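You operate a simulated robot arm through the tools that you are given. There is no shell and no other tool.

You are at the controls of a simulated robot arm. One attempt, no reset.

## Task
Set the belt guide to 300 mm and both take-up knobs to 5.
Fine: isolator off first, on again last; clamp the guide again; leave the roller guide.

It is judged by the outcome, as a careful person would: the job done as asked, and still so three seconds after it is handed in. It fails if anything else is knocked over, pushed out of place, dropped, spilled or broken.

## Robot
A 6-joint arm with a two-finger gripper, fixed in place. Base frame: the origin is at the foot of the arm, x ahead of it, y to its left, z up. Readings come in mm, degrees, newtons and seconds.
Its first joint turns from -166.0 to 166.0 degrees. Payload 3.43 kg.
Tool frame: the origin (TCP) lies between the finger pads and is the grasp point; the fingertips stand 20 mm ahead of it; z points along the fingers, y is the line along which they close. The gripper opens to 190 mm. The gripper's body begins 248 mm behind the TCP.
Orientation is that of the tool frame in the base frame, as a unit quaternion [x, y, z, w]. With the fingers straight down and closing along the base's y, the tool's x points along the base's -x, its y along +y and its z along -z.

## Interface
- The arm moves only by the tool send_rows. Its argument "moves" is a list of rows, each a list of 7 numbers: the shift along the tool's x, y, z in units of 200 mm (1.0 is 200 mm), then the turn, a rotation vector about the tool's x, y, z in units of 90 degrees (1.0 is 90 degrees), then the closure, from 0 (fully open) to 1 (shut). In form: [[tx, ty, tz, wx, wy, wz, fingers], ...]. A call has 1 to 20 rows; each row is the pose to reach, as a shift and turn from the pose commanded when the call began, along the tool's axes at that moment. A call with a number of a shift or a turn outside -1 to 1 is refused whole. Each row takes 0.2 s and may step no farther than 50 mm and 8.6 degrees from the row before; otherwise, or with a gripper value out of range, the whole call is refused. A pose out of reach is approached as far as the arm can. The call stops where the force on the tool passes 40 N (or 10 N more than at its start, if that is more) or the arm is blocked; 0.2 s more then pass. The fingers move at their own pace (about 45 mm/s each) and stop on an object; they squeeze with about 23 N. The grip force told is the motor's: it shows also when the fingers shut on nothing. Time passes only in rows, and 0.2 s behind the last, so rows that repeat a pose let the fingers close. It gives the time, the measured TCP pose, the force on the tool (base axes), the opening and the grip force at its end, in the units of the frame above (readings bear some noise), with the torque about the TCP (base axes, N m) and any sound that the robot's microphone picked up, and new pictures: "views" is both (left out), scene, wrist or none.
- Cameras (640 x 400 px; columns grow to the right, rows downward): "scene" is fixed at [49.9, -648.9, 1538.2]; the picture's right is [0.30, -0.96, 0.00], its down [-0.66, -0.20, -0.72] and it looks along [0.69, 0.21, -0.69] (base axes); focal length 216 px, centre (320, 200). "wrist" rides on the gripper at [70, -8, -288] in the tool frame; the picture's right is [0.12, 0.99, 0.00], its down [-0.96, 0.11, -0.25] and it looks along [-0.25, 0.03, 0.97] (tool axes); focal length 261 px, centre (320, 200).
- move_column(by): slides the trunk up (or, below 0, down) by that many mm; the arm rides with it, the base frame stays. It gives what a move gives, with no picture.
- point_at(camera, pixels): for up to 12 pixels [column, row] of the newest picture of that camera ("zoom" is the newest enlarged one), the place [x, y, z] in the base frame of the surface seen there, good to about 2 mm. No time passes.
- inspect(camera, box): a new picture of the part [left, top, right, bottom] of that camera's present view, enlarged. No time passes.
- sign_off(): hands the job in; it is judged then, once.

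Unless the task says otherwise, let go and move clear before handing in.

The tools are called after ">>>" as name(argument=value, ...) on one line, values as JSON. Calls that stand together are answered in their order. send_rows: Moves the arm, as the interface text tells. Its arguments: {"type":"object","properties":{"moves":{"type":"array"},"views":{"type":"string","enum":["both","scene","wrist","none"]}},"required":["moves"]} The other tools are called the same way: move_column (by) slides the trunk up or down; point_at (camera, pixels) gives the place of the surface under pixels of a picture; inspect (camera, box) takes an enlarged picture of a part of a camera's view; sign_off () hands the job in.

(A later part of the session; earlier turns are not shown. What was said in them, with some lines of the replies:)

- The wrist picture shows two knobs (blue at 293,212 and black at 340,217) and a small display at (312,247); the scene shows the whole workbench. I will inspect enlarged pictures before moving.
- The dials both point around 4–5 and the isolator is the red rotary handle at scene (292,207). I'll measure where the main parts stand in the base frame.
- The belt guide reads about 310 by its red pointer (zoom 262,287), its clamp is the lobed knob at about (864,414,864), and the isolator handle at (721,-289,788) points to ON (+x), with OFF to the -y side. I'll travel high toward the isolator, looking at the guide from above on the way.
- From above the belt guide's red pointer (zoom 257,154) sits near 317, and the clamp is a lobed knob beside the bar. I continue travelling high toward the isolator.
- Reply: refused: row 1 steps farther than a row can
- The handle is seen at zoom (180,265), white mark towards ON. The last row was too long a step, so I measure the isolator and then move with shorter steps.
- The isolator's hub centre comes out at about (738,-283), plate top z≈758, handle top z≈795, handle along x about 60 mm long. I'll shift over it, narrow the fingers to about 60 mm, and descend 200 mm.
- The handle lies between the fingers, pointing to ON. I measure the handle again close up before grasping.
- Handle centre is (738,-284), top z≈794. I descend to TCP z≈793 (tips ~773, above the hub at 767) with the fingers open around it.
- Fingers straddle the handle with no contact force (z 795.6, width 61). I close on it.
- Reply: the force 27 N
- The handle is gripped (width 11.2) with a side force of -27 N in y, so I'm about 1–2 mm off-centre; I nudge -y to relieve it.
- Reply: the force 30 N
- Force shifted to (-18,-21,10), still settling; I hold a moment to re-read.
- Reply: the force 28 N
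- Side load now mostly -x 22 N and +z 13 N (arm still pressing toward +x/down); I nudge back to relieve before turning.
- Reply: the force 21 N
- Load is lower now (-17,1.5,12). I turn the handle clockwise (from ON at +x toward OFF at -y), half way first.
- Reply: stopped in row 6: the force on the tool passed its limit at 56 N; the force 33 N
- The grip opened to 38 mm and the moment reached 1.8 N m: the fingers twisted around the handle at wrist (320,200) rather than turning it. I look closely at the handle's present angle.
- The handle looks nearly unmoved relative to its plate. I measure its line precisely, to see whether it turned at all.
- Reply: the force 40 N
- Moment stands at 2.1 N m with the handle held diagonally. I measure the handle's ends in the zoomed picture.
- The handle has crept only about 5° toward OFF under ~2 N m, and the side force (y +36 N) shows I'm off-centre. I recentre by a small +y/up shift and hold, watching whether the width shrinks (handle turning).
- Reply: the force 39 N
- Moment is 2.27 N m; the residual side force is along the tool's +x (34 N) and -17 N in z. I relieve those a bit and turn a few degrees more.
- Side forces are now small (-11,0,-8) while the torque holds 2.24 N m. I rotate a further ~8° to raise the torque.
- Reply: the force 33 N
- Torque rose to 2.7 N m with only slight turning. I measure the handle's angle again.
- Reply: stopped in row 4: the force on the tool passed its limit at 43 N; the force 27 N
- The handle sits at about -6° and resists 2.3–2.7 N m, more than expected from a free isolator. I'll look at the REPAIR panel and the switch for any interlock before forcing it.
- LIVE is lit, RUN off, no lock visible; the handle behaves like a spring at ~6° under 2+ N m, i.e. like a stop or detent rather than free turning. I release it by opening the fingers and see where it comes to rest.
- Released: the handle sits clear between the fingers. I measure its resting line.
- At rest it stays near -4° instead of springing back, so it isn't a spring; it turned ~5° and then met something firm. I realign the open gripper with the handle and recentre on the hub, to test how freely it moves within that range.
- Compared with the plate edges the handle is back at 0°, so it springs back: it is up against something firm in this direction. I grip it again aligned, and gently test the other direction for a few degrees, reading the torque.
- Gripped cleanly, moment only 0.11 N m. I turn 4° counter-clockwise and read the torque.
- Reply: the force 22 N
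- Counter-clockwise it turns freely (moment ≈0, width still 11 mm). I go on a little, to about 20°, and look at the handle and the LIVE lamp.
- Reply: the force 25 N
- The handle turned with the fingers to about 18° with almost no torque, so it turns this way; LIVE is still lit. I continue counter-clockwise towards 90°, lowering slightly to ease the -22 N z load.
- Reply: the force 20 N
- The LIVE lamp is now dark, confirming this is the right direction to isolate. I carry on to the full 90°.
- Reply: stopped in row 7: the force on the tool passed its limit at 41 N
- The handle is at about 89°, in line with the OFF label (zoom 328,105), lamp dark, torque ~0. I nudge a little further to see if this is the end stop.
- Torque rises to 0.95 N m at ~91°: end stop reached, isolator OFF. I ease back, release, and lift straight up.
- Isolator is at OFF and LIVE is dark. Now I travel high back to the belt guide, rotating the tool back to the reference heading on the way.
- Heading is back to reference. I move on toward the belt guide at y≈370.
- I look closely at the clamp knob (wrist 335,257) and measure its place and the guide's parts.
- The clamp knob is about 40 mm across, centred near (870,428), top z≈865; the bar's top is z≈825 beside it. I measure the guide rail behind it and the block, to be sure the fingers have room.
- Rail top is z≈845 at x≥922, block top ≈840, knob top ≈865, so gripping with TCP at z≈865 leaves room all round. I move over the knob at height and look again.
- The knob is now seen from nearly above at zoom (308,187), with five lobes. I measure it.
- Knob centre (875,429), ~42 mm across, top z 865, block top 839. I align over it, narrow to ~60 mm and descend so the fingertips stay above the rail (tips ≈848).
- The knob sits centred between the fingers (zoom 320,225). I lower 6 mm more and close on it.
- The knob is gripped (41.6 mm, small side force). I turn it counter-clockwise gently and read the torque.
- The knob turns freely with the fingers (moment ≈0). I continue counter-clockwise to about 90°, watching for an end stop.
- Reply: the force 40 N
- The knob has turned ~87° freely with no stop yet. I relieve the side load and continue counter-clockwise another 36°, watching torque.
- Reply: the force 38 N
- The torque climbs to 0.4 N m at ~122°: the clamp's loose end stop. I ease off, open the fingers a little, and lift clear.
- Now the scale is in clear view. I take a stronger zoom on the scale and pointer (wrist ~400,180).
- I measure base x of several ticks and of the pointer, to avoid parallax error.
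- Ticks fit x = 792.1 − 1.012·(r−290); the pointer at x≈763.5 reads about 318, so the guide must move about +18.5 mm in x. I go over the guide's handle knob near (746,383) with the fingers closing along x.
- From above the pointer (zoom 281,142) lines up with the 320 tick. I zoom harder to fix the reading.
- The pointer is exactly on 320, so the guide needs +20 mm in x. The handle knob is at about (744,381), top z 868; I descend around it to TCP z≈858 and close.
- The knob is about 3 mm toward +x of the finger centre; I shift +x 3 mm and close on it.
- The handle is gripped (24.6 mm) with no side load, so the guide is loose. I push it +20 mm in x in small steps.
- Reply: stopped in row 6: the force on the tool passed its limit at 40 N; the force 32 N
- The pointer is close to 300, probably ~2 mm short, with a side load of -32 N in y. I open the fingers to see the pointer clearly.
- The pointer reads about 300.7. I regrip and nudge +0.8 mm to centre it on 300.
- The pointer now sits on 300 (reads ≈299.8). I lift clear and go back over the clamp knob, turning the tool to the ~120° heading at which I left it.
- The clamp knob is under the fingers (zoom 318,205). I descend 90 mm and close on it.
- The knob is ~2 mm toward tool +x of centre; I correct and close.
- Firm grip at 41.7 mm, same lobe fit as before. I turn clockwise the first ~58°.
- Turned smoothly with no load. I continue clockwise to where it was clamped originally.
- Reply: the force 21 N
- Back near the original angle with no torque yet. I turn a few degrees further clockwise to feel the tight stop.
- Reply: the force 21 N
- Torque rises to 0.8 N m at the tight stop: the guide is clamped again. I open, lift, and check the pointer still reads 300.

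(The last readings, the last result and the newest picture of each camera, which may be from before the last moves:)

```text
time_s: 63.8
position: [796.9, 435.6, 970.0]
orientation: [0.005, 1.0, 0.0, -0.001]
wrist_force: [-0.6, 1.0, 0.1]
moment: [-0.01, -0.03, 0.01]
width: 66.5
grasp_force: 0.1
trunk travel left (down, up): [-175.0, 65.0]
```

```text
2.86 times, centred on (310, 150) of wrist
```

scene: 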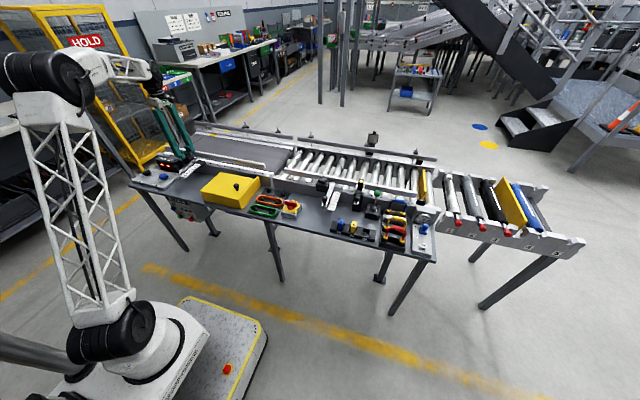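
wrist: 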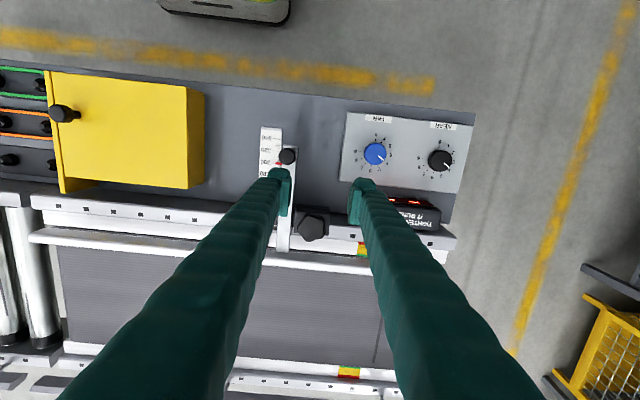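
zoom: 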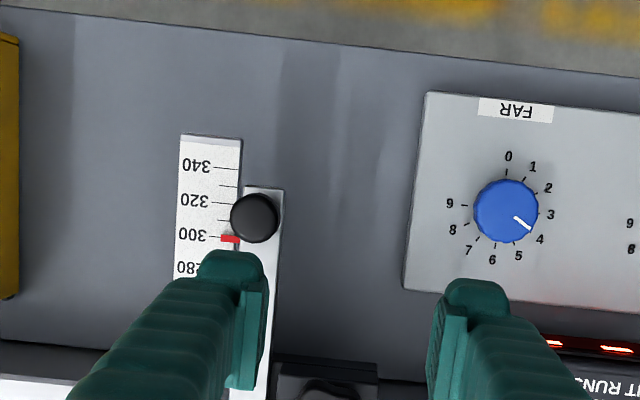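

The pointer holds at 300 after clamping. Now I move over the two take-up knobs to read both dials from above.

>>> send_rows(moves=[[0, 0.2, 0, 0, 0, -0.006, 0.3], [0, 0.4, 0, 0, 0, -0.006, 0.3], [0, 0.6, 0, 0, 0, -0.006, 0.3], [0, 0.77, 0, 0, 0, -0.006, 0.3], [0, 0.77, 0, 0, 0, -0.006, 0.3]], views="wrist")

>>> inspect(camera="wrist", box=[255, 110, 325, 190])

>>> inspect(camera="wrist", box=[325, 110, 395, 190])

```text
time_s: 65.0
position: [799.5, 588.9, 966.8]
orientation: [0.001, 1.0, 0.0, -0.001]
wrist_force: [-0.5, 0.3, -0.2]
moment: [-0.02, 0.01, 0.04]
width: 132.9
grasp_force: 0.1
trunk travel left (down, up): [-175.0, 65.0]
```

wrist: 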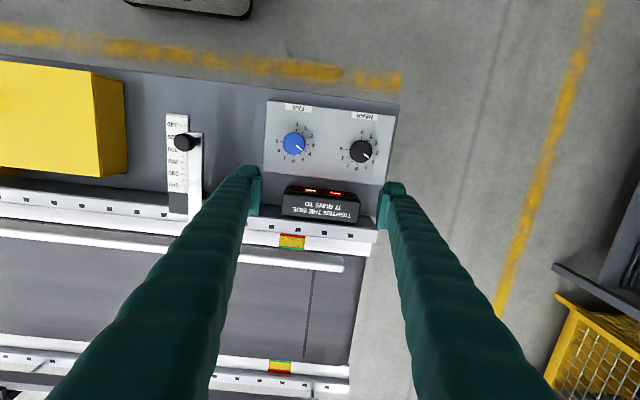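

```text
5.00 times, centred on (290, 150) of wrist
```

zoom: 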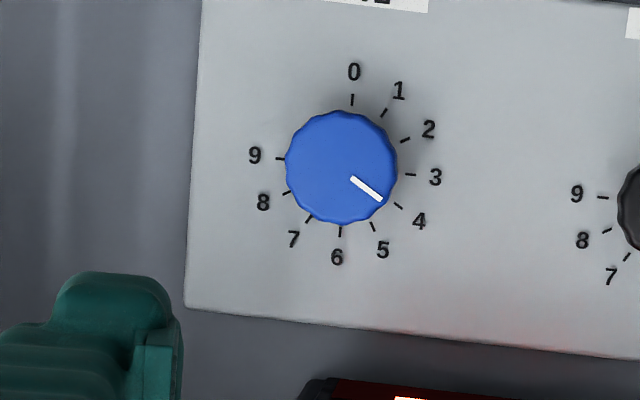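

```text
5.00 times, centred on (360, 150) of wrist
```

zoom: 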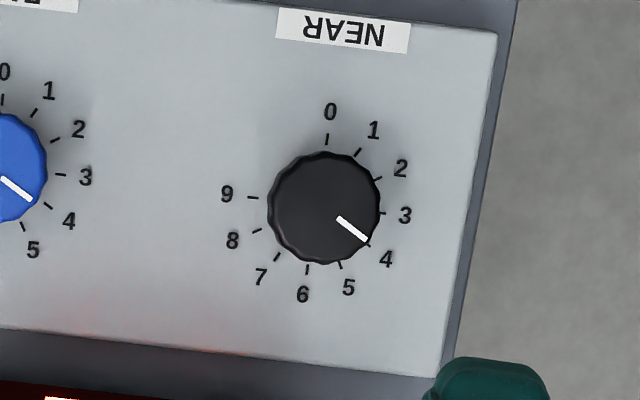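

Both dials have 30° per number (0 at top, clockwise) and both pointers are at 4, so each needs +30° clockwise. I measure both knob centres.

>>> point_at(camera="wrist", pixels=[[294, 143], [284, 143], [304, 144], [293, 134], [293, 153], [361, 152], [351, 151], [371, 153], [361, 143], [361, 162], [330, 150], [340, 175]])

```text
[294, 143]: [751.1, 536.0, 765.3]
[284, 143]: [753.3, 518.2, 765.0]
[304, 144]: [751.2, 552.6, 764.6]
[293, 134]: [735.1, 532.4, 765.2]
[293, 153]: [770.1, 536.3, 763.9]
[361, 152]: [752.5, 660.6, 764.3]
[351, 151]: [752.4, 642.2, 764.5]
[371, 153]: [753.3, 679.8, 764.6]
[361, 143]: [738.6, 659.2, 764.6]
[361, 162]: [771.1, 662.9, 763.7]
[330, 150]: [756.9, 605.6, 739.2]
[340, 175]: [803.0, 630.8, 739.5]
```

FAR knob centre ≈(752,536), NEAR ≈(752,660.5), both tops z≈765 over a plate at 739. I go to the FAR knob first and stop ~15 mm above grasp height to check alignment.

>>> send_rows(moves=[[0.12, -0.13, 0, 0, 0, 0, 0.65], [0.2375, -0.265, 0, 0, 0, 0, 0.65], [0.2375, -0.265, 0.2, 0, 0, 0, 0.65], [0.2375, -0.265, 0.4, 0, 0, 0, 0.65], [0.2375, -0.265, 0.6, 0, 0, 0, 0.65], [0.2375, -0.265, 0.8, 0, 0, 0, 0.65], [0.2375, -0.265, 0.9, 0, 0, 0, 0.65], [0.2375, -0.265, 0.9, 0, 0, 0, 0.65]], views="wrist")

>>> inspect(camera="wrist", box=[270, 140, 370, 240])

```text
time_s: 66.8
position: [753.5, 535.9, 786.7]
orientation: [0.001, 1.0, -0.001, -0.002]
wrist_force: [-0.1, -0.4, -0.6]
moment: [0.02, 0.0, -0.01]
width: 66.5
grasp_force: 0.1
trunk travel left (down, up): [-175.0, 65.0]
```

wrist: 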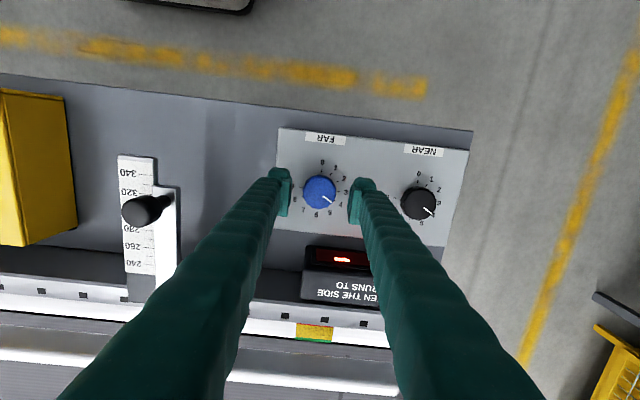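

```text
4.00 times, centred on (320, 190) of wrist
```

zoom: 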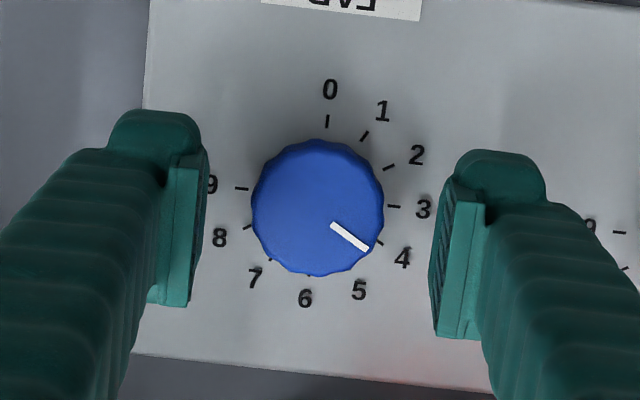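

FAR knob is centred between the fingers, pointer at 4. I lower 20 mm and grip.

>>> send_rows(moves=[[0, 0, 0.1, 0, 0, 0, 0.65], [0, 0, 0.1, 0, 0, 0, 1], [0, 0, 0.1, 0, 0, 0, 1], [0, 0, 0.1, 0, 0, 0, 1], [0, 0, 0.1, 0, 0, 0, 1]], views="wrist")

>>> inspect(camera="wrist", box=[280, 150, 360, 240])

```text
time_s: 68.0
position: [750.1, 536.0, 765.6]
orientation: [0.001, 1.0, 0.0, -0.001]
wrist_force: [-1.1, -24.2, -0.8]
moment: [-0.22, 0.06, -0.03]
width: 39.3
grasp_force: 45.1
trunk travel left (down, up): [-175.0, 65.0]
```

wrist: 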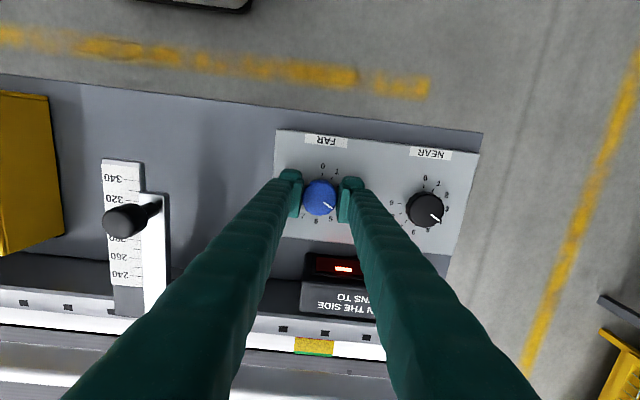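

```text
4.44 times, centred on (320, 195) of wrist
```

zoom: 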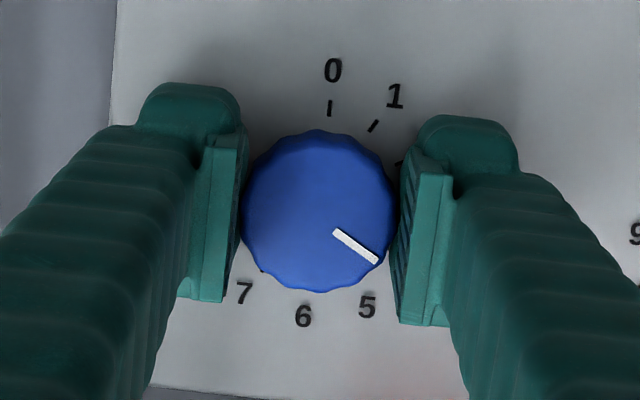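

Gripped at 39.3 mm; line direction suggests FAR is at ~3.9. I ease the -24 N side load slightly and turn clockwise about 32°.

>>> send_rows(moves=[[0, -0.004, 0, 0, 0, 0.05, 1], [0, -0.004, 0, 0, 0, 0.12, 1], [0, -0.004, 0, 0, 0, 0.2, 1], [0, -0.004, 0, 0, 0, 0.28, 1], [0, -0.004, 0, 0, 0, 0.36, 1], [0, -0.004, 0, 0, 0, 0.36, 1]], views="wrist")

>>> inspect(camera="wrist", box=[280, 150, 360, 240])

```text
time_s: 69.4
position: [751.1, 536.5, 767.2]
orientation: [0.279, 0.96, 0.0, -0.001]
wrist_force: [21.5, 12.3, -23.6]
moment: [0.15, -0.18, 0.04]
width: 39.2
grasp_force: 45.4
trunk travel left (down, up): [-175.0, 65.0]
```

wrist: 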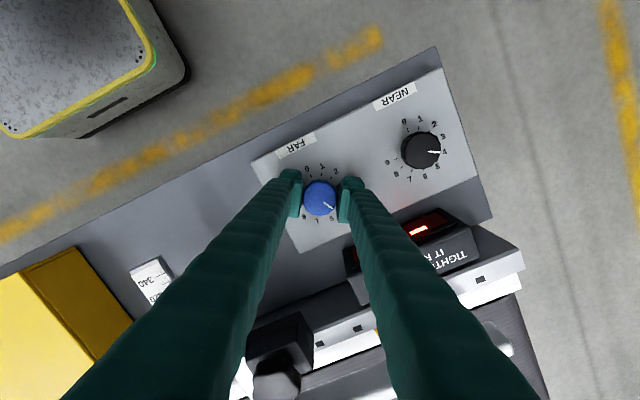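

```text
4.44 times, centred on (320, 195) of wrist
```

zoom: 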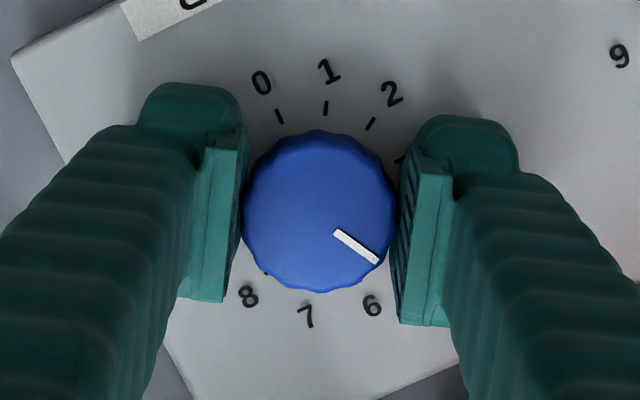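

The dial appears turned by one number plus ~2°, giving ≈5. I open the fingers, lift and check the reading unobstructed.

>>> send_rows(moves=[[0, 0, 0, 0, 0, 0, 0.65], [0, 0, 0, 0, 0, 0, 0.65], [0, 0, 0, 0, 0, 0, 0.65], [0, 0, -0.2, 0, 0, -0.08, 0.65], [0, 0, -0.4, 0, 0, -0.16, 0.65], [0, 0, -0.4, 0, 0, -0.24, 0.65], [0, 0, -0.4, 0, 0, -0.32, 0.65], [0, 0, -0.4, 0, 0, -0.36, 0.65], [0, 0, -0.4, 0, 0, -0.36, 0.65]], views="wrist")

>>> inspect(camera="wrist", box=[285, 145, 355, 215])

```text
time_s: 71.4
position: [749.8, 534.5, 848.1]
orientation: [0.001, 1.0, -0.001, -0.002]
wrist_force: [0.0, 0.3, 0.8]
moment: [0.02, -0.07, 0.0]
width: 66.4
grasp_force: 0.1
trunk travel left (down, up): [-175.0, 65.0]
```

wrist: 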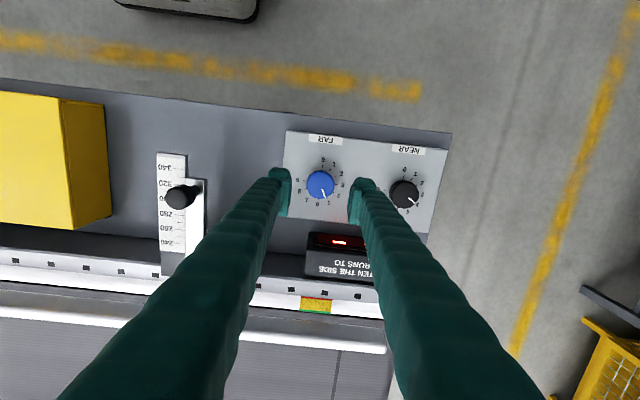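

```text
5.71 times, centred on (320, 180) of wrist
```

zoom: 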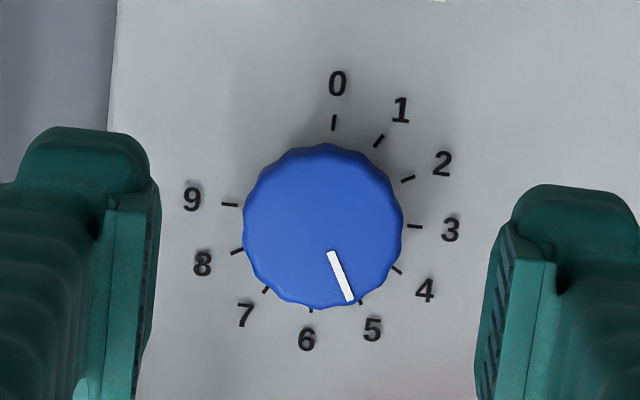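

FAR now points at 5 (line 68.4° vs. the 5 direction ≈67°). I move to the NEAR knob and stop above it.

>>> send_rows(moves=[[-0.005, 0.2, 0, 0, 0, 0, 0.65], [-0.005, 0.4, 0, 0, 0, 0, 0.65], [-0.005, 0.625, 0, 0, 0, 0, 0.65], [-0.005, 0.625, 0.2, 0, 0, 0, 0.65], [-0.005, 0.625, 0.3, 0, 0, 0, 0.65], [-0.005, 0.625, 0.3, 0, 0, 0, 0.65]], views="wrist")

>>> inspect(camera="wrist", box=[275, 145, 365, 235])

```text
time_s: 72.8
position: [751.9, 659.3, 788.5]
orientation: [0.001, 1.0, 0.0, 0.0]
wrist_force: [-0.3, 0.4, -0.1]
moment: [-0.06, -0.01, -0.01]
width: 66.2
grasp_force: 0.1
trunk travel left (down, up): [-175.0, 65.0]
```

wrist: 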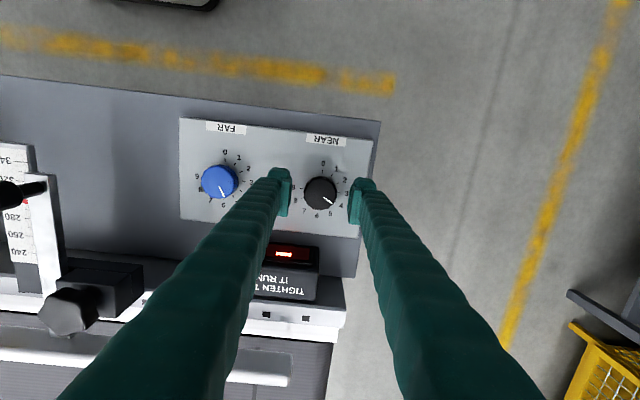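

```text
4.44 times, centred on (320, 190) of wrist
```

zoom: 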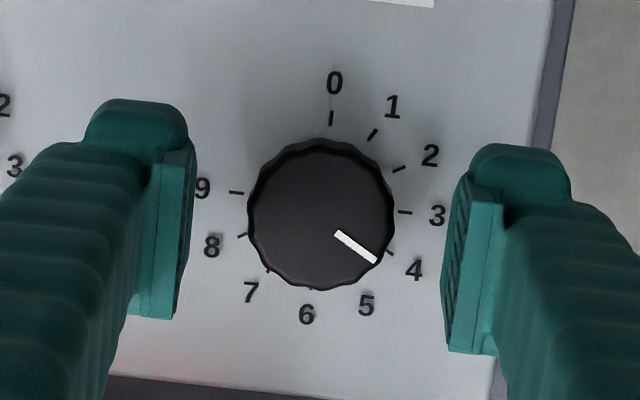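

NEAR's pointer is the same ~3.9 and the knob is centred. I lower 20+ mm, grip, and turn clockwise the same ~32.4°.

>>> send_rows(moves=[[0, -0.003, 0.105, 0, 0, 0, 0.65], [0, -0.003, 0.105, 0, 0, 0, 1], [0, -0.003, 0.105, 0, 0, 0, 1], [0, -0.003, 0.105, 0, 0, 0, 1], [0, -0.003, 0.105, 0, 0, 0, 1]], views="none")

```text
time_s: 74.0
position: [750.2, 659.3, 766.2]
orientation: [0.001, 1.0, 0.0, -0.001]
wrist_force: [6.5, 13.3, 2.6]
moment: [0.13, -0.09, -0.02]
width: 39.2
grasp_force: 44.9
trunk travel left (down, up): [-175.0, 65.0]
```

Gripped at 39.2 mm with modest side load (13 N in y). I turn clockwise ~32.4°.

>>> send_rows(moves=[[0, 0.002, 0, 0, 0, 0.05, 1], [0, 0.002, 0, 0, 0, 0.12, 1], [0, 0.002, 0, 0, 0, 0.2, 1], [0, 0.002, 0, 0, 0, 0.28, 1], [0, 0.002, 0, 0, 0, 0.36, 1], [0, 0.002, 0, 0, 0, 0.36, 1]], views="wrist")

>>> inspect(camera="wrist", box=[280, 150, 360, 240])

```text
time_s: 75.5
position: [751.7, 659.9, 765.7]
orientation: [0.28, 0.96, 0.0, -0.001]
wrist_force: [3.4, 14.6, -11.1]
moment: [0.18, -0.13, 0.01]
width: 39.5
grasp_force: 45.0
trunk travel left (down, up): [-175.0, 65.0]
stopped in row 6: the force on the tool passed its limit at 40 N (the readings are from after the stop); the commanded pose is now the measured one
```

wrist: 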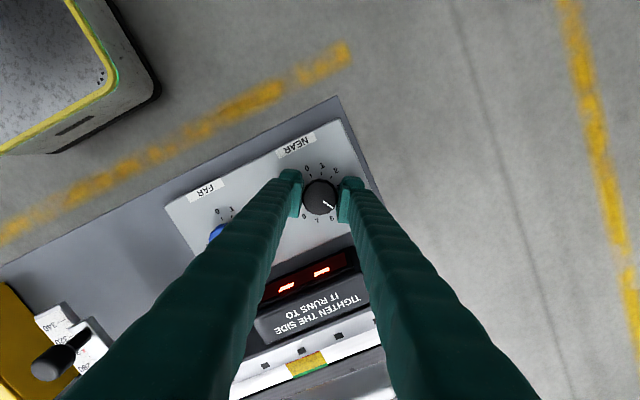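

```text
4.44 times, centred on (320, 195) of wrist
```

zoom: 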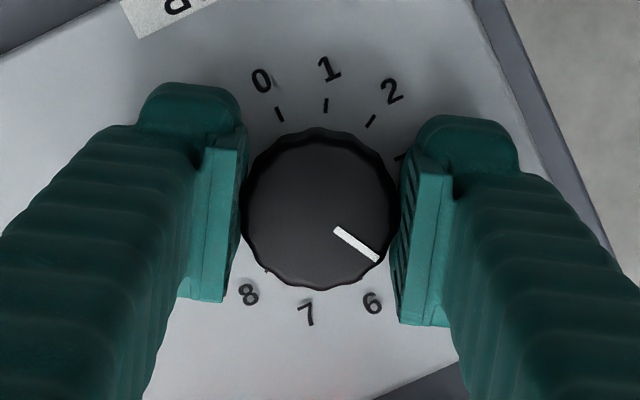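

The rotation completed (tool at 32.5°). I release, lift and check.

>>> send_rows(moves=[[0, 0, 0, 0, 0, 0, 0.65], [0, 0, 0, 0, 0, 0, 0.65], [0, 0, 0, 0, 0, 0, 0.65], [0, 0, -0.2, 0, 0, -0.08, 0.65], [0, 0, -0.4, 0, 0, -0.16, 0.65], [0, 0, -0.4, 0, 0, -0.24, 0.65], [0, 0, -0.4, 0, 0, -0.32, 0.65], [0, 0, -0.4, 0, 0, -0.36, 0.65], [0, 0, -0.4, 0, 0, -0.36, 0.65]], views="wrist")

>>> inspect(camera="wrist", box=[285, 145, 355, 215])

>>> inspect(camera="wrist", box=[200, 140, 270, 210])

```text
time_s: 77.5
position: [751.2, 660.1, 847.7]
orientation: [0.001, 1.0, 0.001, -0.001]
wrist_force: [-0.1, 0.2, 0.0]
moment: [0.0, -0.01, 0.01]
width: 66.2
grasp_force: 0.0
trunk travel left (down, up): [-175.0, 65.0]
```

wrist: 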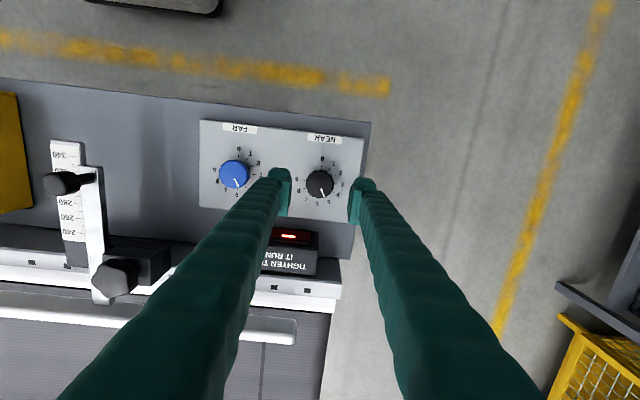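

```text
5.71 times, centred on (320, 180) of wrist
```

zoom: 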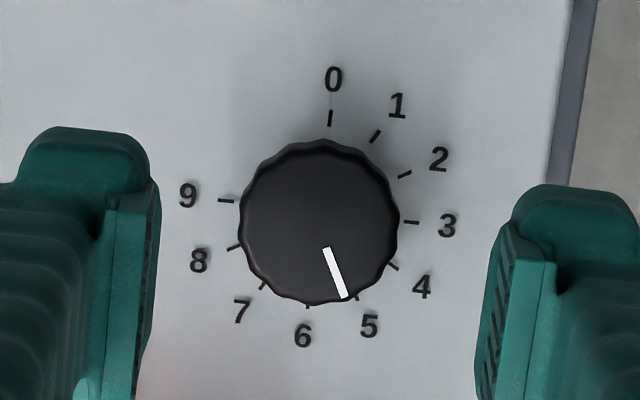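

```text
5.71 times, centred on (235, 175) of wrist
```

zoom: 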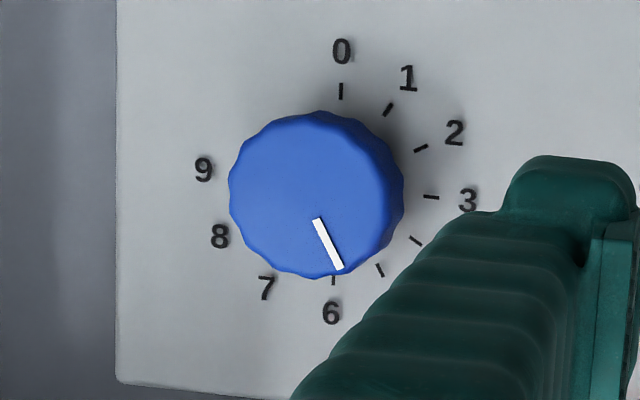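

NEAR looks slightly past 5 (~70°). I zoom in harder on both dials to measure exactly.

>>> inspect(camera="wrist", box=[300, 165, 340, 205])

>>> point_at(camera="zoom", pixels=[[320, 200], [333, 220], [350, 290], [370, 385]])

```text
10.00 times, centred on (320, 185) of wrist
```

zoom: 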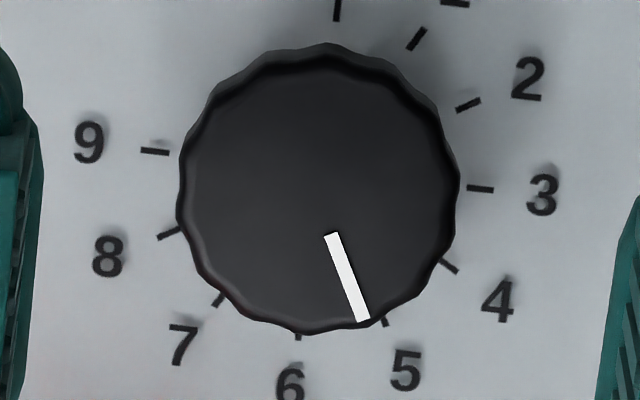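

```text
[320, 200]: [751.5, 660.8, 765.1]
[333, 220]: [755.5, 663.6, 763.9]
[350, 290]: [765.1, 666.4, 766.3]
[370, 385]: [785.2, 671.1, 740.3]
```

Careful measure gives NEAR ≈5.1 (about 3° past the 5 tick). I go back down, grip and turn it back ~2.7°.

>>> send_rows(moves=[[0, 0, 0.2, 0, 0, 0, 0.65], [0, 0, 0.35, 0, 0, 0, 0.65], [0, 0, 0.405, 0, 0, 0, 0.65], [0, 0, 0.405, 0, 0, 0, 1], [0, 0, 0.405, 0, 0, 0, 1], [0, 0, 0.405, 0, 0, 0, 1], [0, 0, 0.405, 0, 0, 0, 1], [0, 0, 0.405, 0, 0, -0.015, 1], [0, 0, 0.405, 0, 0, -0.03, 1], [0, 0, 0.405, 0, 0, -0.03, 1]], views="none")

>>> send_rows(moves=[[0, 0, 0, 0, 0, 0, 0.65], [0, 0, 0, 0, 0, 0, 0.65], [0, 0, 0, 0, 0, 0, 0.65], [0, 0, -0.2, 0, 0, 0.03, 0.65], [0, 0, -0.4, 0, 0, 0.03, 0.65], [0, 0, -0.4, 0, 0, 0.03, 0.65]], views="wrist")

>>> inspect(camera="wrist", box=[300, 165, 340, 205])

```text
time_s: 79.7
position: [750.3, 660.0, 767.9]
orientation: [-0.022, 1.0, 0.001, -0.001]
wrist_force: [-3.9, 0.9, 6.4]
moment: [0.06, 0.17, -0.01]
width: 39.6
grasp_force: 44.9
trunk travel left (down, up): [-175.0, 65.0]
```

```text
time_s: 81.1
position: [749.4, 658.7, 850.4]
orientation: [0.001, 1.0, 0.0, -0.001]
wrist_force: [0.4, -0.9, -0.2]
moment: [0.03, 0.0, 0.0]
width: 66.3
grasp_force: 0.0
trunk travel left (down, up): [-175.0, 65.0]
```

wrist: 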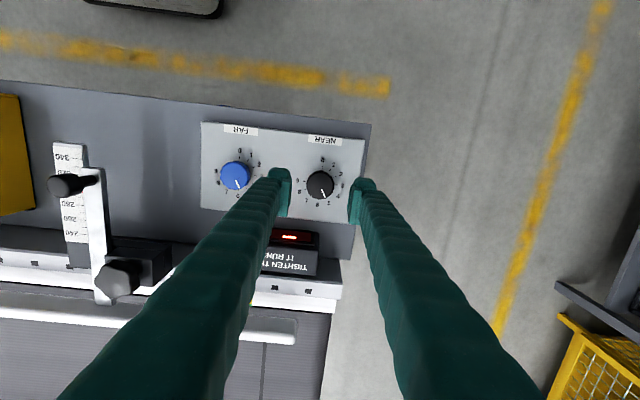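

```text
10.00 times, centred on (320, 185) of wrist
```

zoom: 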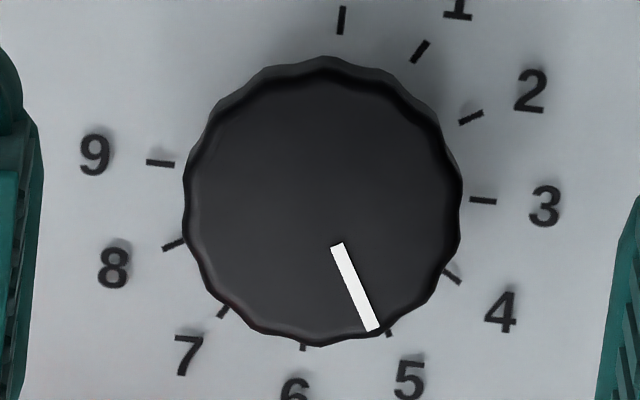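

NEAR now reads 5.0 (60.2° past the 3 axis). I return over FAR to re-measure it the same way.

>>> send_rows(moves=[[0, -0.2, 0, 0, 0, 0, 0.65], [0, -0.4, 0, 0, 0, 0, 0.65], [0, -0.62, 0, 0, 0, 0, 0.65], [0, -0.62, 0, 0, 0, 0, 0.65]], views="wrist")

>>> inspect(camera="wrist", box=[300, 165, 340, 205])

```text
time_s: 82.1
position: [751.7, 534.7, 844.7]
orientation: [0.002, 1.0, 0.001, -0.002]
wrist_force: [0.4, 0.5, 0.6]
moment: [0.02, 0.03, 0.0]
width: 66.3
grasp_force: 0.1
trunk travel left (down, up): [-175.0, 65.0]
```

wrist: 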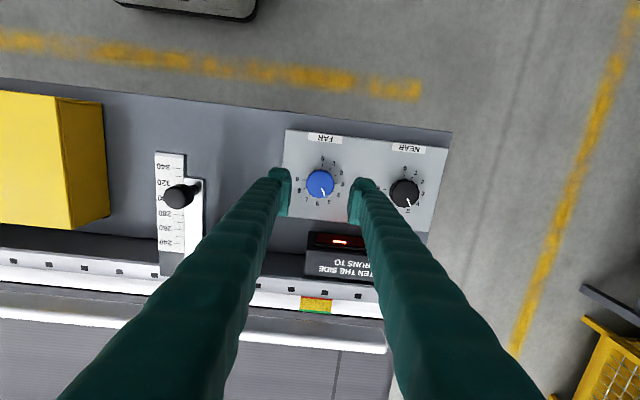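

```text
10.00 times, centred on (320, 185) of wrist
```

zoom: 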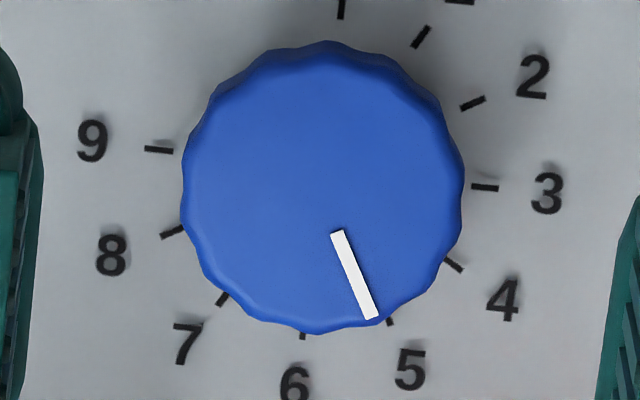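

FAR reads ≈5.05, fine. Now I lift, travel over the guide and rotate to the 90° heading, to recheck the pointer from above on the way to the isolator.

>>> send_rows(moves=[[0, 0, -0.2, 0, 0, 0, 0.65], [0, 0, -0.4, 0, 0, 0, 0.65], [0, 0, -0.62, 0, 0, 0, 0.65], [-0.01, -0.06, -0.62, 0, 0, -0.085, 0.65], [-0.02, -0.12, -0.62, 0, 0, -0.17, 0.65], [-0.03, -0.18, -0.62, 0, 0, -0.255, 0.65], [-0.04, -0.24, -0.62, 0, 0, -0.34, 0.65], [-0.05, -0.3, -0.62, 0, 0, -0.425, 0.65], [-0.06, -0.36, -0.62, 0, 0, -0.51, 0.65], [-0.07, -0.42, -0.62, 0, 0, -0.595, 0.65], [-0.08, -0.5, -0.62, 0, 0, -0.68, 0.65], [-0.09, -0.58, -0.62, 0, 0, -0.765, 0.65], [-0.1, -0.66, -0.62, 0, 0, -0.85, 0.65], [-0.11, -0.72, -0.62, 0, 0, -0.93, 0.65], [-0.11, -0.76, -0.62, 0, 0, -1.0, 0.65], [-0.11, -0.76, -0.62, 0, 0, -1.0, 0.65]], views="wrist")

>>> inspect(camera="wrist", box=[280, 130, 340, 175])

```text
time_s: 85.5
position: [771.9, 382.1, 971.2]
orientation: [-0.706, 0.708, 0.001, -0.001]
wrist_force: [-0.4, 0.9, -0.1]
moment: [-0.02, 0.0, 0.02]
width: 66.4
grasp_force: 0.1
trunk travel left (down, up): [-175.0, 65.0]
```

wrist: 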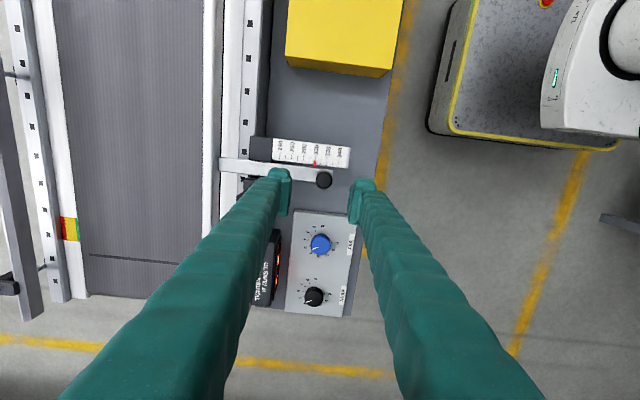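

```text
8.89 times, centred on (310, 152) of wrist
```

zoom: 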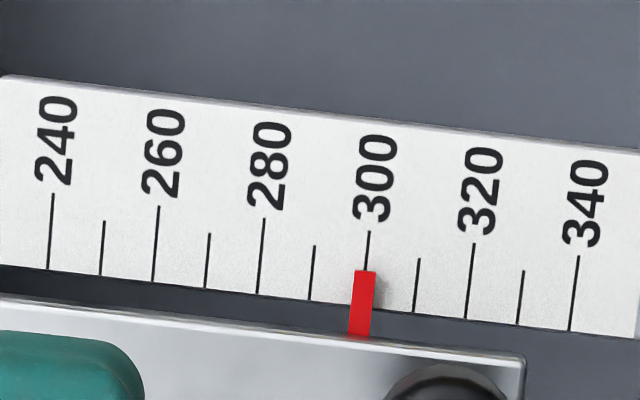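

The pointer sits exactly on 300 with the clamp tight. I travel on to the isolator (tool x is -Y at this heading).

>>> send_rows(moves=[[0.24, 0, 0, 0, 0, 0, 0.65], [0.48, 0, 0, 0, 0, 0, 0.65], [0.72, 0, 0, 0, 0, 0, 0.65], [0.96, 0, 0, 0, 0, 0, 0.65]], views="none")

>>> send_rows(moves=[[0.24, 0, 0, 0, 0, 0, 0.65], [0.48, 0, 0, 0, 0, 0, 0.65], [0.72, 0, 0, 0, 0, 0, 0.65], [0.96, 0, 0, 0, 0, 0, 0.65]], views="none")

>>> send_rows(moves=[[0.24, 0, 0, 0, 0, 0, 0.65], [0.48, 0, 0, 0, 0, 0, 0.65], [0.72, 0.08, 0, 0, 0, 0, 0.65], [0.96, 0.12, 0, 0, 0, 0, 0.65]], views="none")

>>> send_rows(moves=[[0.22, 0.02, 0, 0, 0, 0, 0.65], [0.44, 0.03, 0, 0, 0, 0, 0.65], [0.44, 0.03, 0, 0, 0, 0, 0.65]], views="wrist")

>>> inspect(camera="wrist", box=[260, 120, 380, 230])

```text
time_s: 86.5
position: [776.8, 197.6, 968.6]
orientation: [-0.706, 0.708, 0.001, -0.001]
wrist_force: [-0.2, 1.1, 0.0]
moment: [-0.17, -0.02, 0.01]
width: 66.6
grasp_force: 0.0
trunk travel left (down, up): [-175.0, 65.0]
```

```text
time_s: 87.5
position: [771.2, 1.8, 972.3]
orientation: [-0.706, 0.708, 0.0, -0.001]
wrist_force: [0.0, 1.4, 0.5]
moment: [-0.15, -0.02, 0.02]
width: 66.5
grasp_force: 0.0
trunk travel left (down, up): [-175.0, 65.0]
```

```text
refused: row 3 steps farther than a row can; nothing moved
```

```text
time_s: 88.3
position: [765.4, -85.3, 973.7]
orientation: [-0.706, 0.708, 0.0, 0.0]
wrist_force: [0.3, 0.6, 0.0]
moment: [-0.01, 0.01, -0.03]
width: 66.7
grasp_force: 0.1
trunk travel left (down, up): [-175.0, 65.0]
```

wrist: 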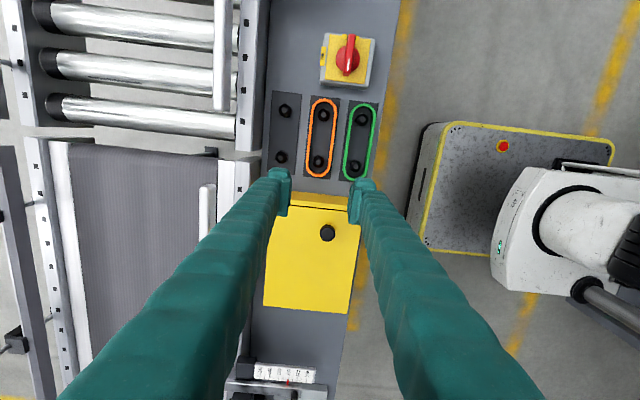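

```text
3.64 times, centred on (320, 175) of wrist
```

zoom: 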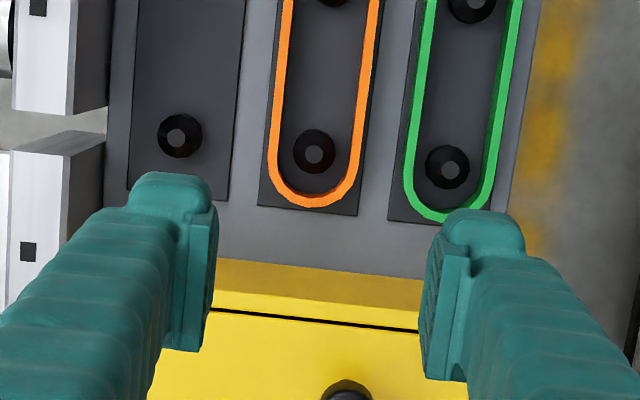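

One call was refused (step too long), so I'm at (766,-86). I make the last 198 mm in shorter steps.

>>> send_rows(moves=[[0.2, 0.03, 0, 0, 0, 0, 0.65], [0.4, 0.06, 0, 0, 0, 0, 0.65], [0.6, 0.09, 0, 0, 0, 0, 0.65], [0.8, 0.12, 0, 0, 0, 0, 0.65], [0.99, 0.14, 0, 0, 0, 0, 0.68], [0.99, 0.14, 0, 0, 0, 0, 0.68]], views="wrist")

>>> inspect(camera="wrist", box=[270, 120, 370, 220])

```text
time_s: 89.7
position: [736.7, -285.4, 970.6]
orientation: [-0.706, 0.708, 0.0, -0.001]
wrist_force: [0.1, -1.2, -0.1]
moment: [-0.03, -0.01, -0.01]
width: 60.9
grasp_force: 0.0
trunk travel left (down, up): [-175.0, 65.0]
```

wrist: 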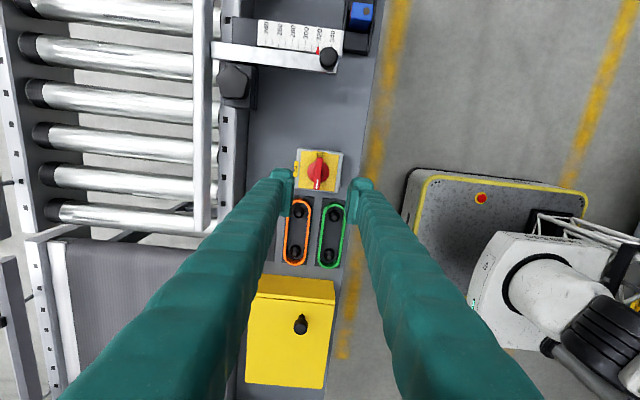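

```text
4.00 times, centred on (320, 170) of wrist
```

zoom: 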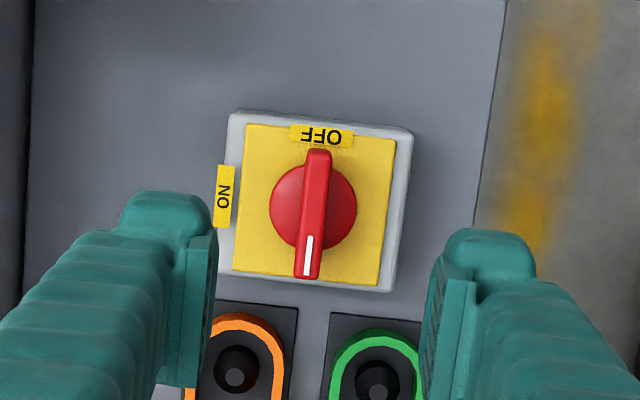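

The handle is still at OFF. I measure its centre, then descend.

>>> point_at(camera="zoom", pixels=[[318, 155], [306, 272], [313, 210], [280, 205], [345, 208]])

>>> send_rows(moves=[[0, 0, 0.2, 0, 0, 0, 0.68], [0, 0, 0.4, 0, 0, 0, 0.68], [0, 0, 0.6, 0, 0, 0, 0.68], [0, 0, 0.75, 0, 0, 0, 0.68], [0, 0, 0.75, 0, 0, 0, 0.68]], views="wrist")

>>> inspect(camera="wrist", box=[270, 130, 370, 230])

```text
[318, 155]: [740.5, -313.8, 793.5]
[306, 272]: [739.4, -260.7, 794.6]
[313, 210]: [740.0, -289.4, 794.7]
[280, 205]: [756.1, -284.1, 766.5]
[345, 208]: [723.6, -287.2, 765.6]
```

```text
time_s: 90.9
position: [736.7, -285.6, 820.8]
orientation: [-0.706, 0.708, 0.001, 0.0]
wrist_force: [0.2, 0.2, -0.3]
moment: [-0.03, 0.05, 0.05]
width: 61.0
grasp_force: 0.1
trunk travel left (down, up): [-175.0, 65.0]
```

wrist: 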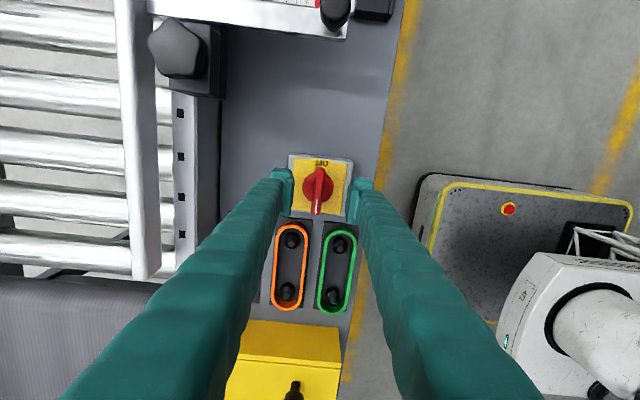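

```text
4.00 times, centred on (320, 180) of wrist
```

zoom: 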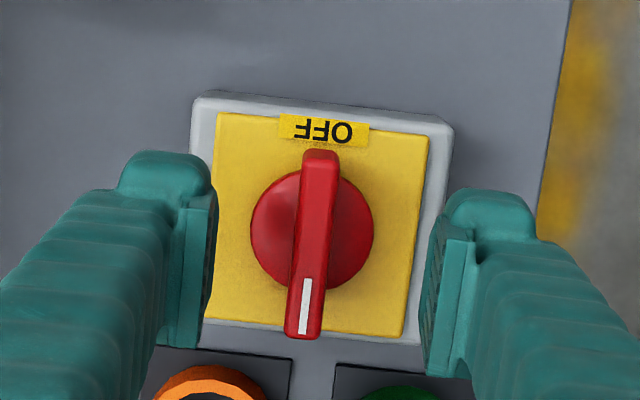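

The handle is ~2–3 mm toward +x of the finger centre; I correct, lower 27 mm and grip.

>>> send_rows(moves=[[0, -0.012, 0.07, 0, 0, 0, 0.68], [0, -0.012, 0.135, 0, 0, 0, 0.68], [0, -0.012, 0.135, 0, 0, 0, 1], [0, -0.012, 0.135, 0, 0, 0, 1], [0, -0.012, 0.135, 0, 0, 0, 1], [0, -0.012, 0.135, 0, 0, 0, 1], [0, -0.012, 0.135, 0, 0, 0, 1]], views="wrist")

```text
time_s: 92.5
position: [738.9, -287.5, 793.6]
orientation: [-0.706, 0.708, 0.0, 0.0]
wrist_force: [14.3, -3.1, -4.5]
moment: [-0.09, -0.09, -0.02]
width: 11.0
grasp_force: 44.3
trunk travel left (down, up): [-175.0, 65.0]
```

wrist: 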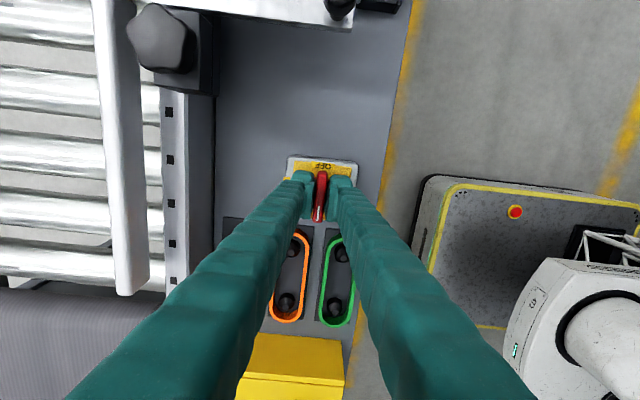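

Gripped at 11 mm. I turn clockwise back toward ON in steps, first half.

>>> send_rows(moves=[[-0.004, -0.003, 0, 0, 0, 0.06, 1], [-0.006, -0.003, 0, 0, 0, 0.14, 1], [-0.006, -0.003, 0, 0, 0, 0.22, 1], [-0.006, -0.003, 0, 0, 0, 0.3, 1], [-0.006, -0.003, 0, 0, 0, 0.38, 1], [-0.006, -0.003, 0, 0, 0, 0.46, 1], [-0.006, -0.003, 0, 0, 0, 0.46, 1]], views="none")

```text
time_s: 94.1
position: [738.1, -286.1, 793.4]
orientation: [-0.409, 0.912, 0.0, 0.0]
wrist_force: [25.5, -8.5, 1.9]
moment: [-0.1, -0.17, 0.0]
width: 10.8
grasp_force: 44.6
trunk travel left (down, up): [-175.0, 65.0]
```

Half way with no torque; I relieve the 25 N side load slightly and carry on to ON.

>>> send_rows(moves=[[-0.0015, -0.004, 0, 0, 0, 0.06, 1], [-0.0015, -0.004, 0, 0, 0, 0.14, 1], [-0.0015, -0.004, 0, 0, 0, 0.22, 1], [-0.0015, -0.004, 0, 0, 0, 0.3, 1], [-0.0015, -0.004, 0, 0, 0, 0.38, 1], [-0.0015, -0.004, 0, 0, 0, 0.46, 1], [-0.0015, -0.004, 0, 0, 0, 0.53, 1], [-0.0015, -0.004, 0, 0, 0, 0.53, 1]], views="wrist")

>>> inspect(camera="wrist", box=[270, 140, 370, 240])

>>> inspect(camera="scene", box=[160, 190, 215, 225])

```text
time_s: 95.9
position: [738.6, -285.1, 793.5]
orientation: [-0.005, 1.0, 0.002, -0.001]
wrist_force: [3.3, 13.1, 14.5]
moment: [0.13, 0.02, 0.03]
width: 11.2
grasp_force: 44.3
trunk travel left (down, up): [-175.0, 65.0]
```

wrist: 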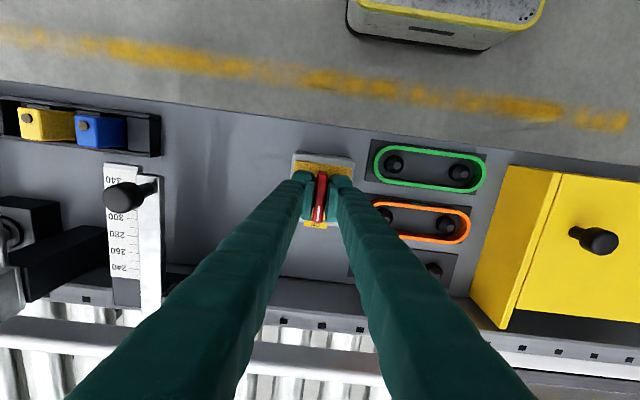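

```text
4.00 times, centred on (320, 190) of wrist
```

zoom: 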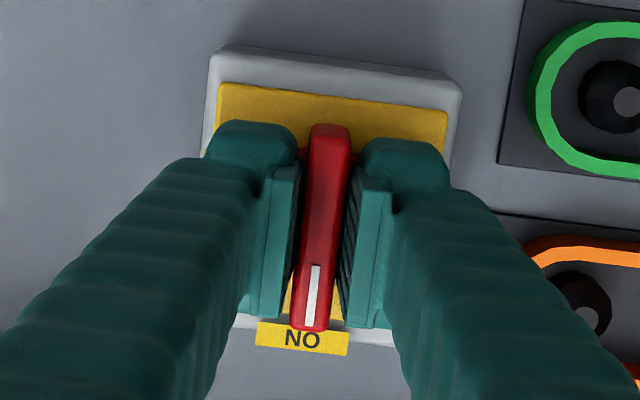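

```text
11.43 times, centred on (188, 208) of scene
```

zoom: 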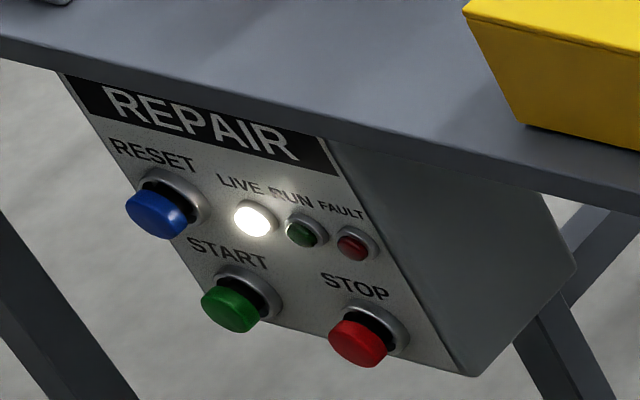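

LIVE is lit again and the handle points to ON. I turn a last ~2° to meet the stop gently.

>>> send_rows(moves=[[0, 0, 0, 0, 0, 0.015, 1], [0, 0, 0, 0, 0, 0.022, 1]], views="none")

```text
time_s: 96.5
position: [737.6, -285.1, 793.0]
orientation: [0.012, 1.0, 0.0, -0.001]
wrist_force: [1.4, 17.6, 16.5]
moment: [0.14, 0.09, 0.69]
width: 11.2
grasp_force: 44.6
trunk travel left (down, up): [-175.0, 65.0]
```

Torque 0.7 N m: the ON stop is met. I ease back, release, lift straight up and move clear.

>>> send_rows(moves=[[0, 0, 0, 0, 0, -0.012, 1], [0, 0, 0, 0, 0, -0.012, 0.68], [0, 0, 0, 0, 0, -0.012, 0.68], [0, 0, 0, 0, 0, -0.012, 0.68], [0, 0, 0, 0, 0, -0.012, 0.68], [0, 0, -0.2, 0, 0, -0.012, 0.68], [0, 0, -0.4, 0, 0, -0.012, 0.68], [0, 0, -0.6, 0, 0, -0.012, 0.68], [0, 0, -0.8, 0, 0, -0.012, 0.68], [0, 0, -1.0, 0, 0, -0.012, 0.68]], views="none")

>>> send_rows(moves=[[0.2, 0, -0.1, 0, 0, 0, 0.5], [0.4, 0, -0.2, 0, 0, 0, 0.5], [0.6, 0, -0.3, 0, 0, 0, 0.5], [0.8, 0, -0.4, 0, 0, 0, 0.5]], views="both")

>>> inspect(camera="scene", box=[120, 130, 310, 240])

>>> inspect(camera="scene", box=[270, 185, 320, 220])

>>> inspect(camera="scene", box=[155, 135, 225, 185])

>>> inspect(camera="scene", box=[280, 120, 460, 260])

```text
time_s: 98.7
position: [739.4, -285.7, 991.9]
orientation: [0.002, 1.0, 0.001, -0.001]
wrist_force: [-0.3, -0.3, -0.5]
moment: [0.0, 0.04, 0.0]
width: 61.1
grasp_force: 0.2
trunk travel left (down, up): [-175.0, 65.0]
```

```text
time_s: 99.7
position: [577.1, -285.4, 1072.1]
orientation: [0.002, 1.0, 0.002, -0.001]
wrist_force: [1.4, -0.7, -0.1]
moment: [0.03, 0.22, -0.04]
width: 94.9
grasp_force: 0.1
trunk travel left (down, up): [-175.0, 65.0]
```

scene: 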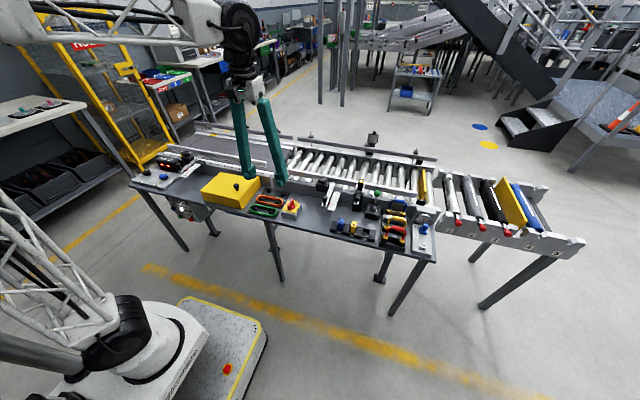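
wrist: 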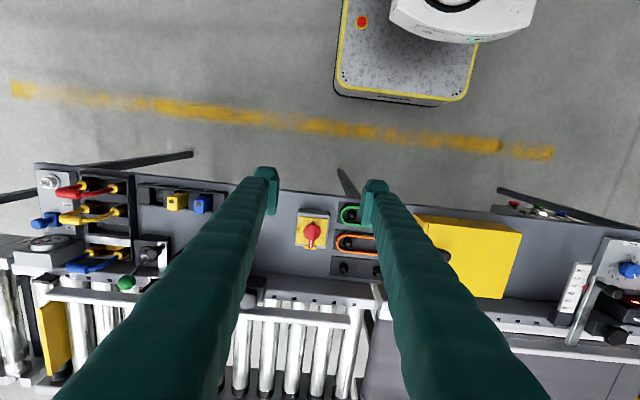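

```text
3.37 times, centred on (215, 185) of scene
```

zoom: 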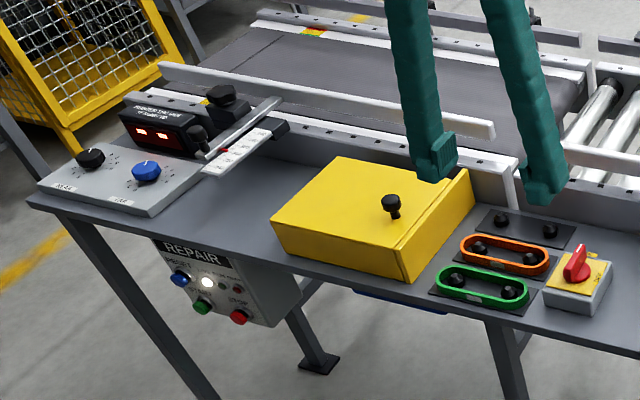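

```text
11.43 times, centred on (295, 202) of scene
```

zoom: 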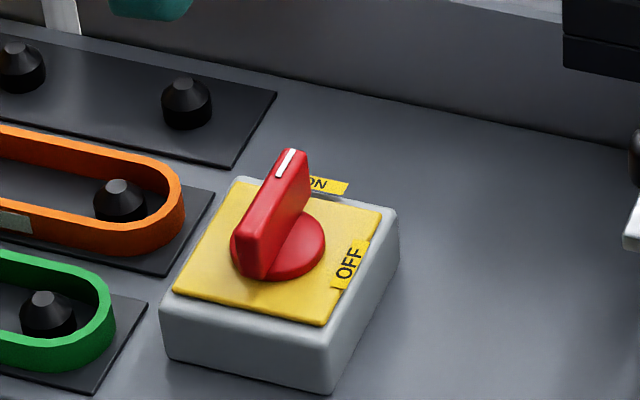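

```text
8.00 times, centred on (190, 160) of scene
```

zoom: 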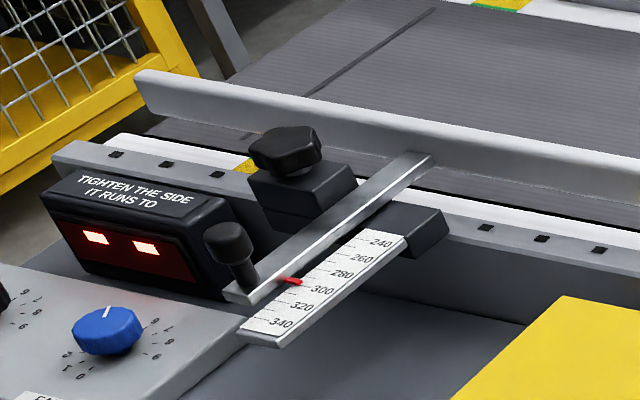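

```text
2.86 times, centred on (370, 190) of scene
```

zoom: 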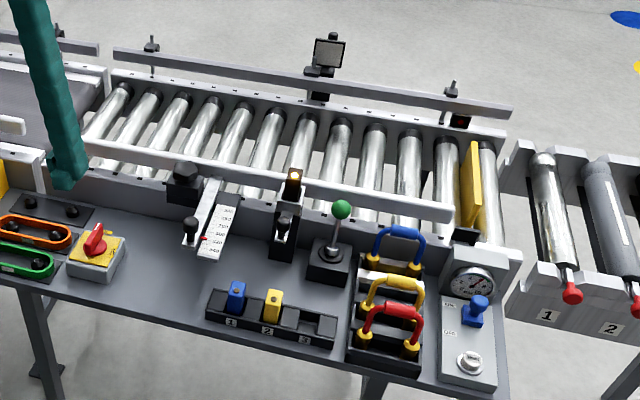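

The last pictures show the isolator at ON with LIVE lit, the belt guide on 300 with its clamp turned back to the tight stop, and both take-up knobs at 5. The roller guide and everything else are as they were, and the arm is clear, so I hand in.

>>> sign_off()

```text
The job is handed in.
```

The belt guide is set to 300 mm and clamped again, and both take-up knobs are at 5. I turned the isolator off first and back on last. The roller guide was not touched. I have handed the job in, but no verdict has come back yet.

- **Belt guide:** it started at 320 mm. After I tightened the clamp to its stop, the pointer was still on the 300 mark. I did not pull on the guide to test the clamp.
- **Take-up knobs:** both started at about 4. By the enlarged pictures, NEAR now reads 5.0 and FAR about 5.05.
- **Isolator:** I first tried to turn it off clockwise, toward the OFF label, and pushed with up to about 2.7 N m against its stop before realising it turns counter-clockwise. It springs back to ON, worked normally afterwards, and shows no visible damage. The LIVE lamp went dark when it was off and is lit again now.

The last pictures show nothing else moved. The arm is clear of the bench.
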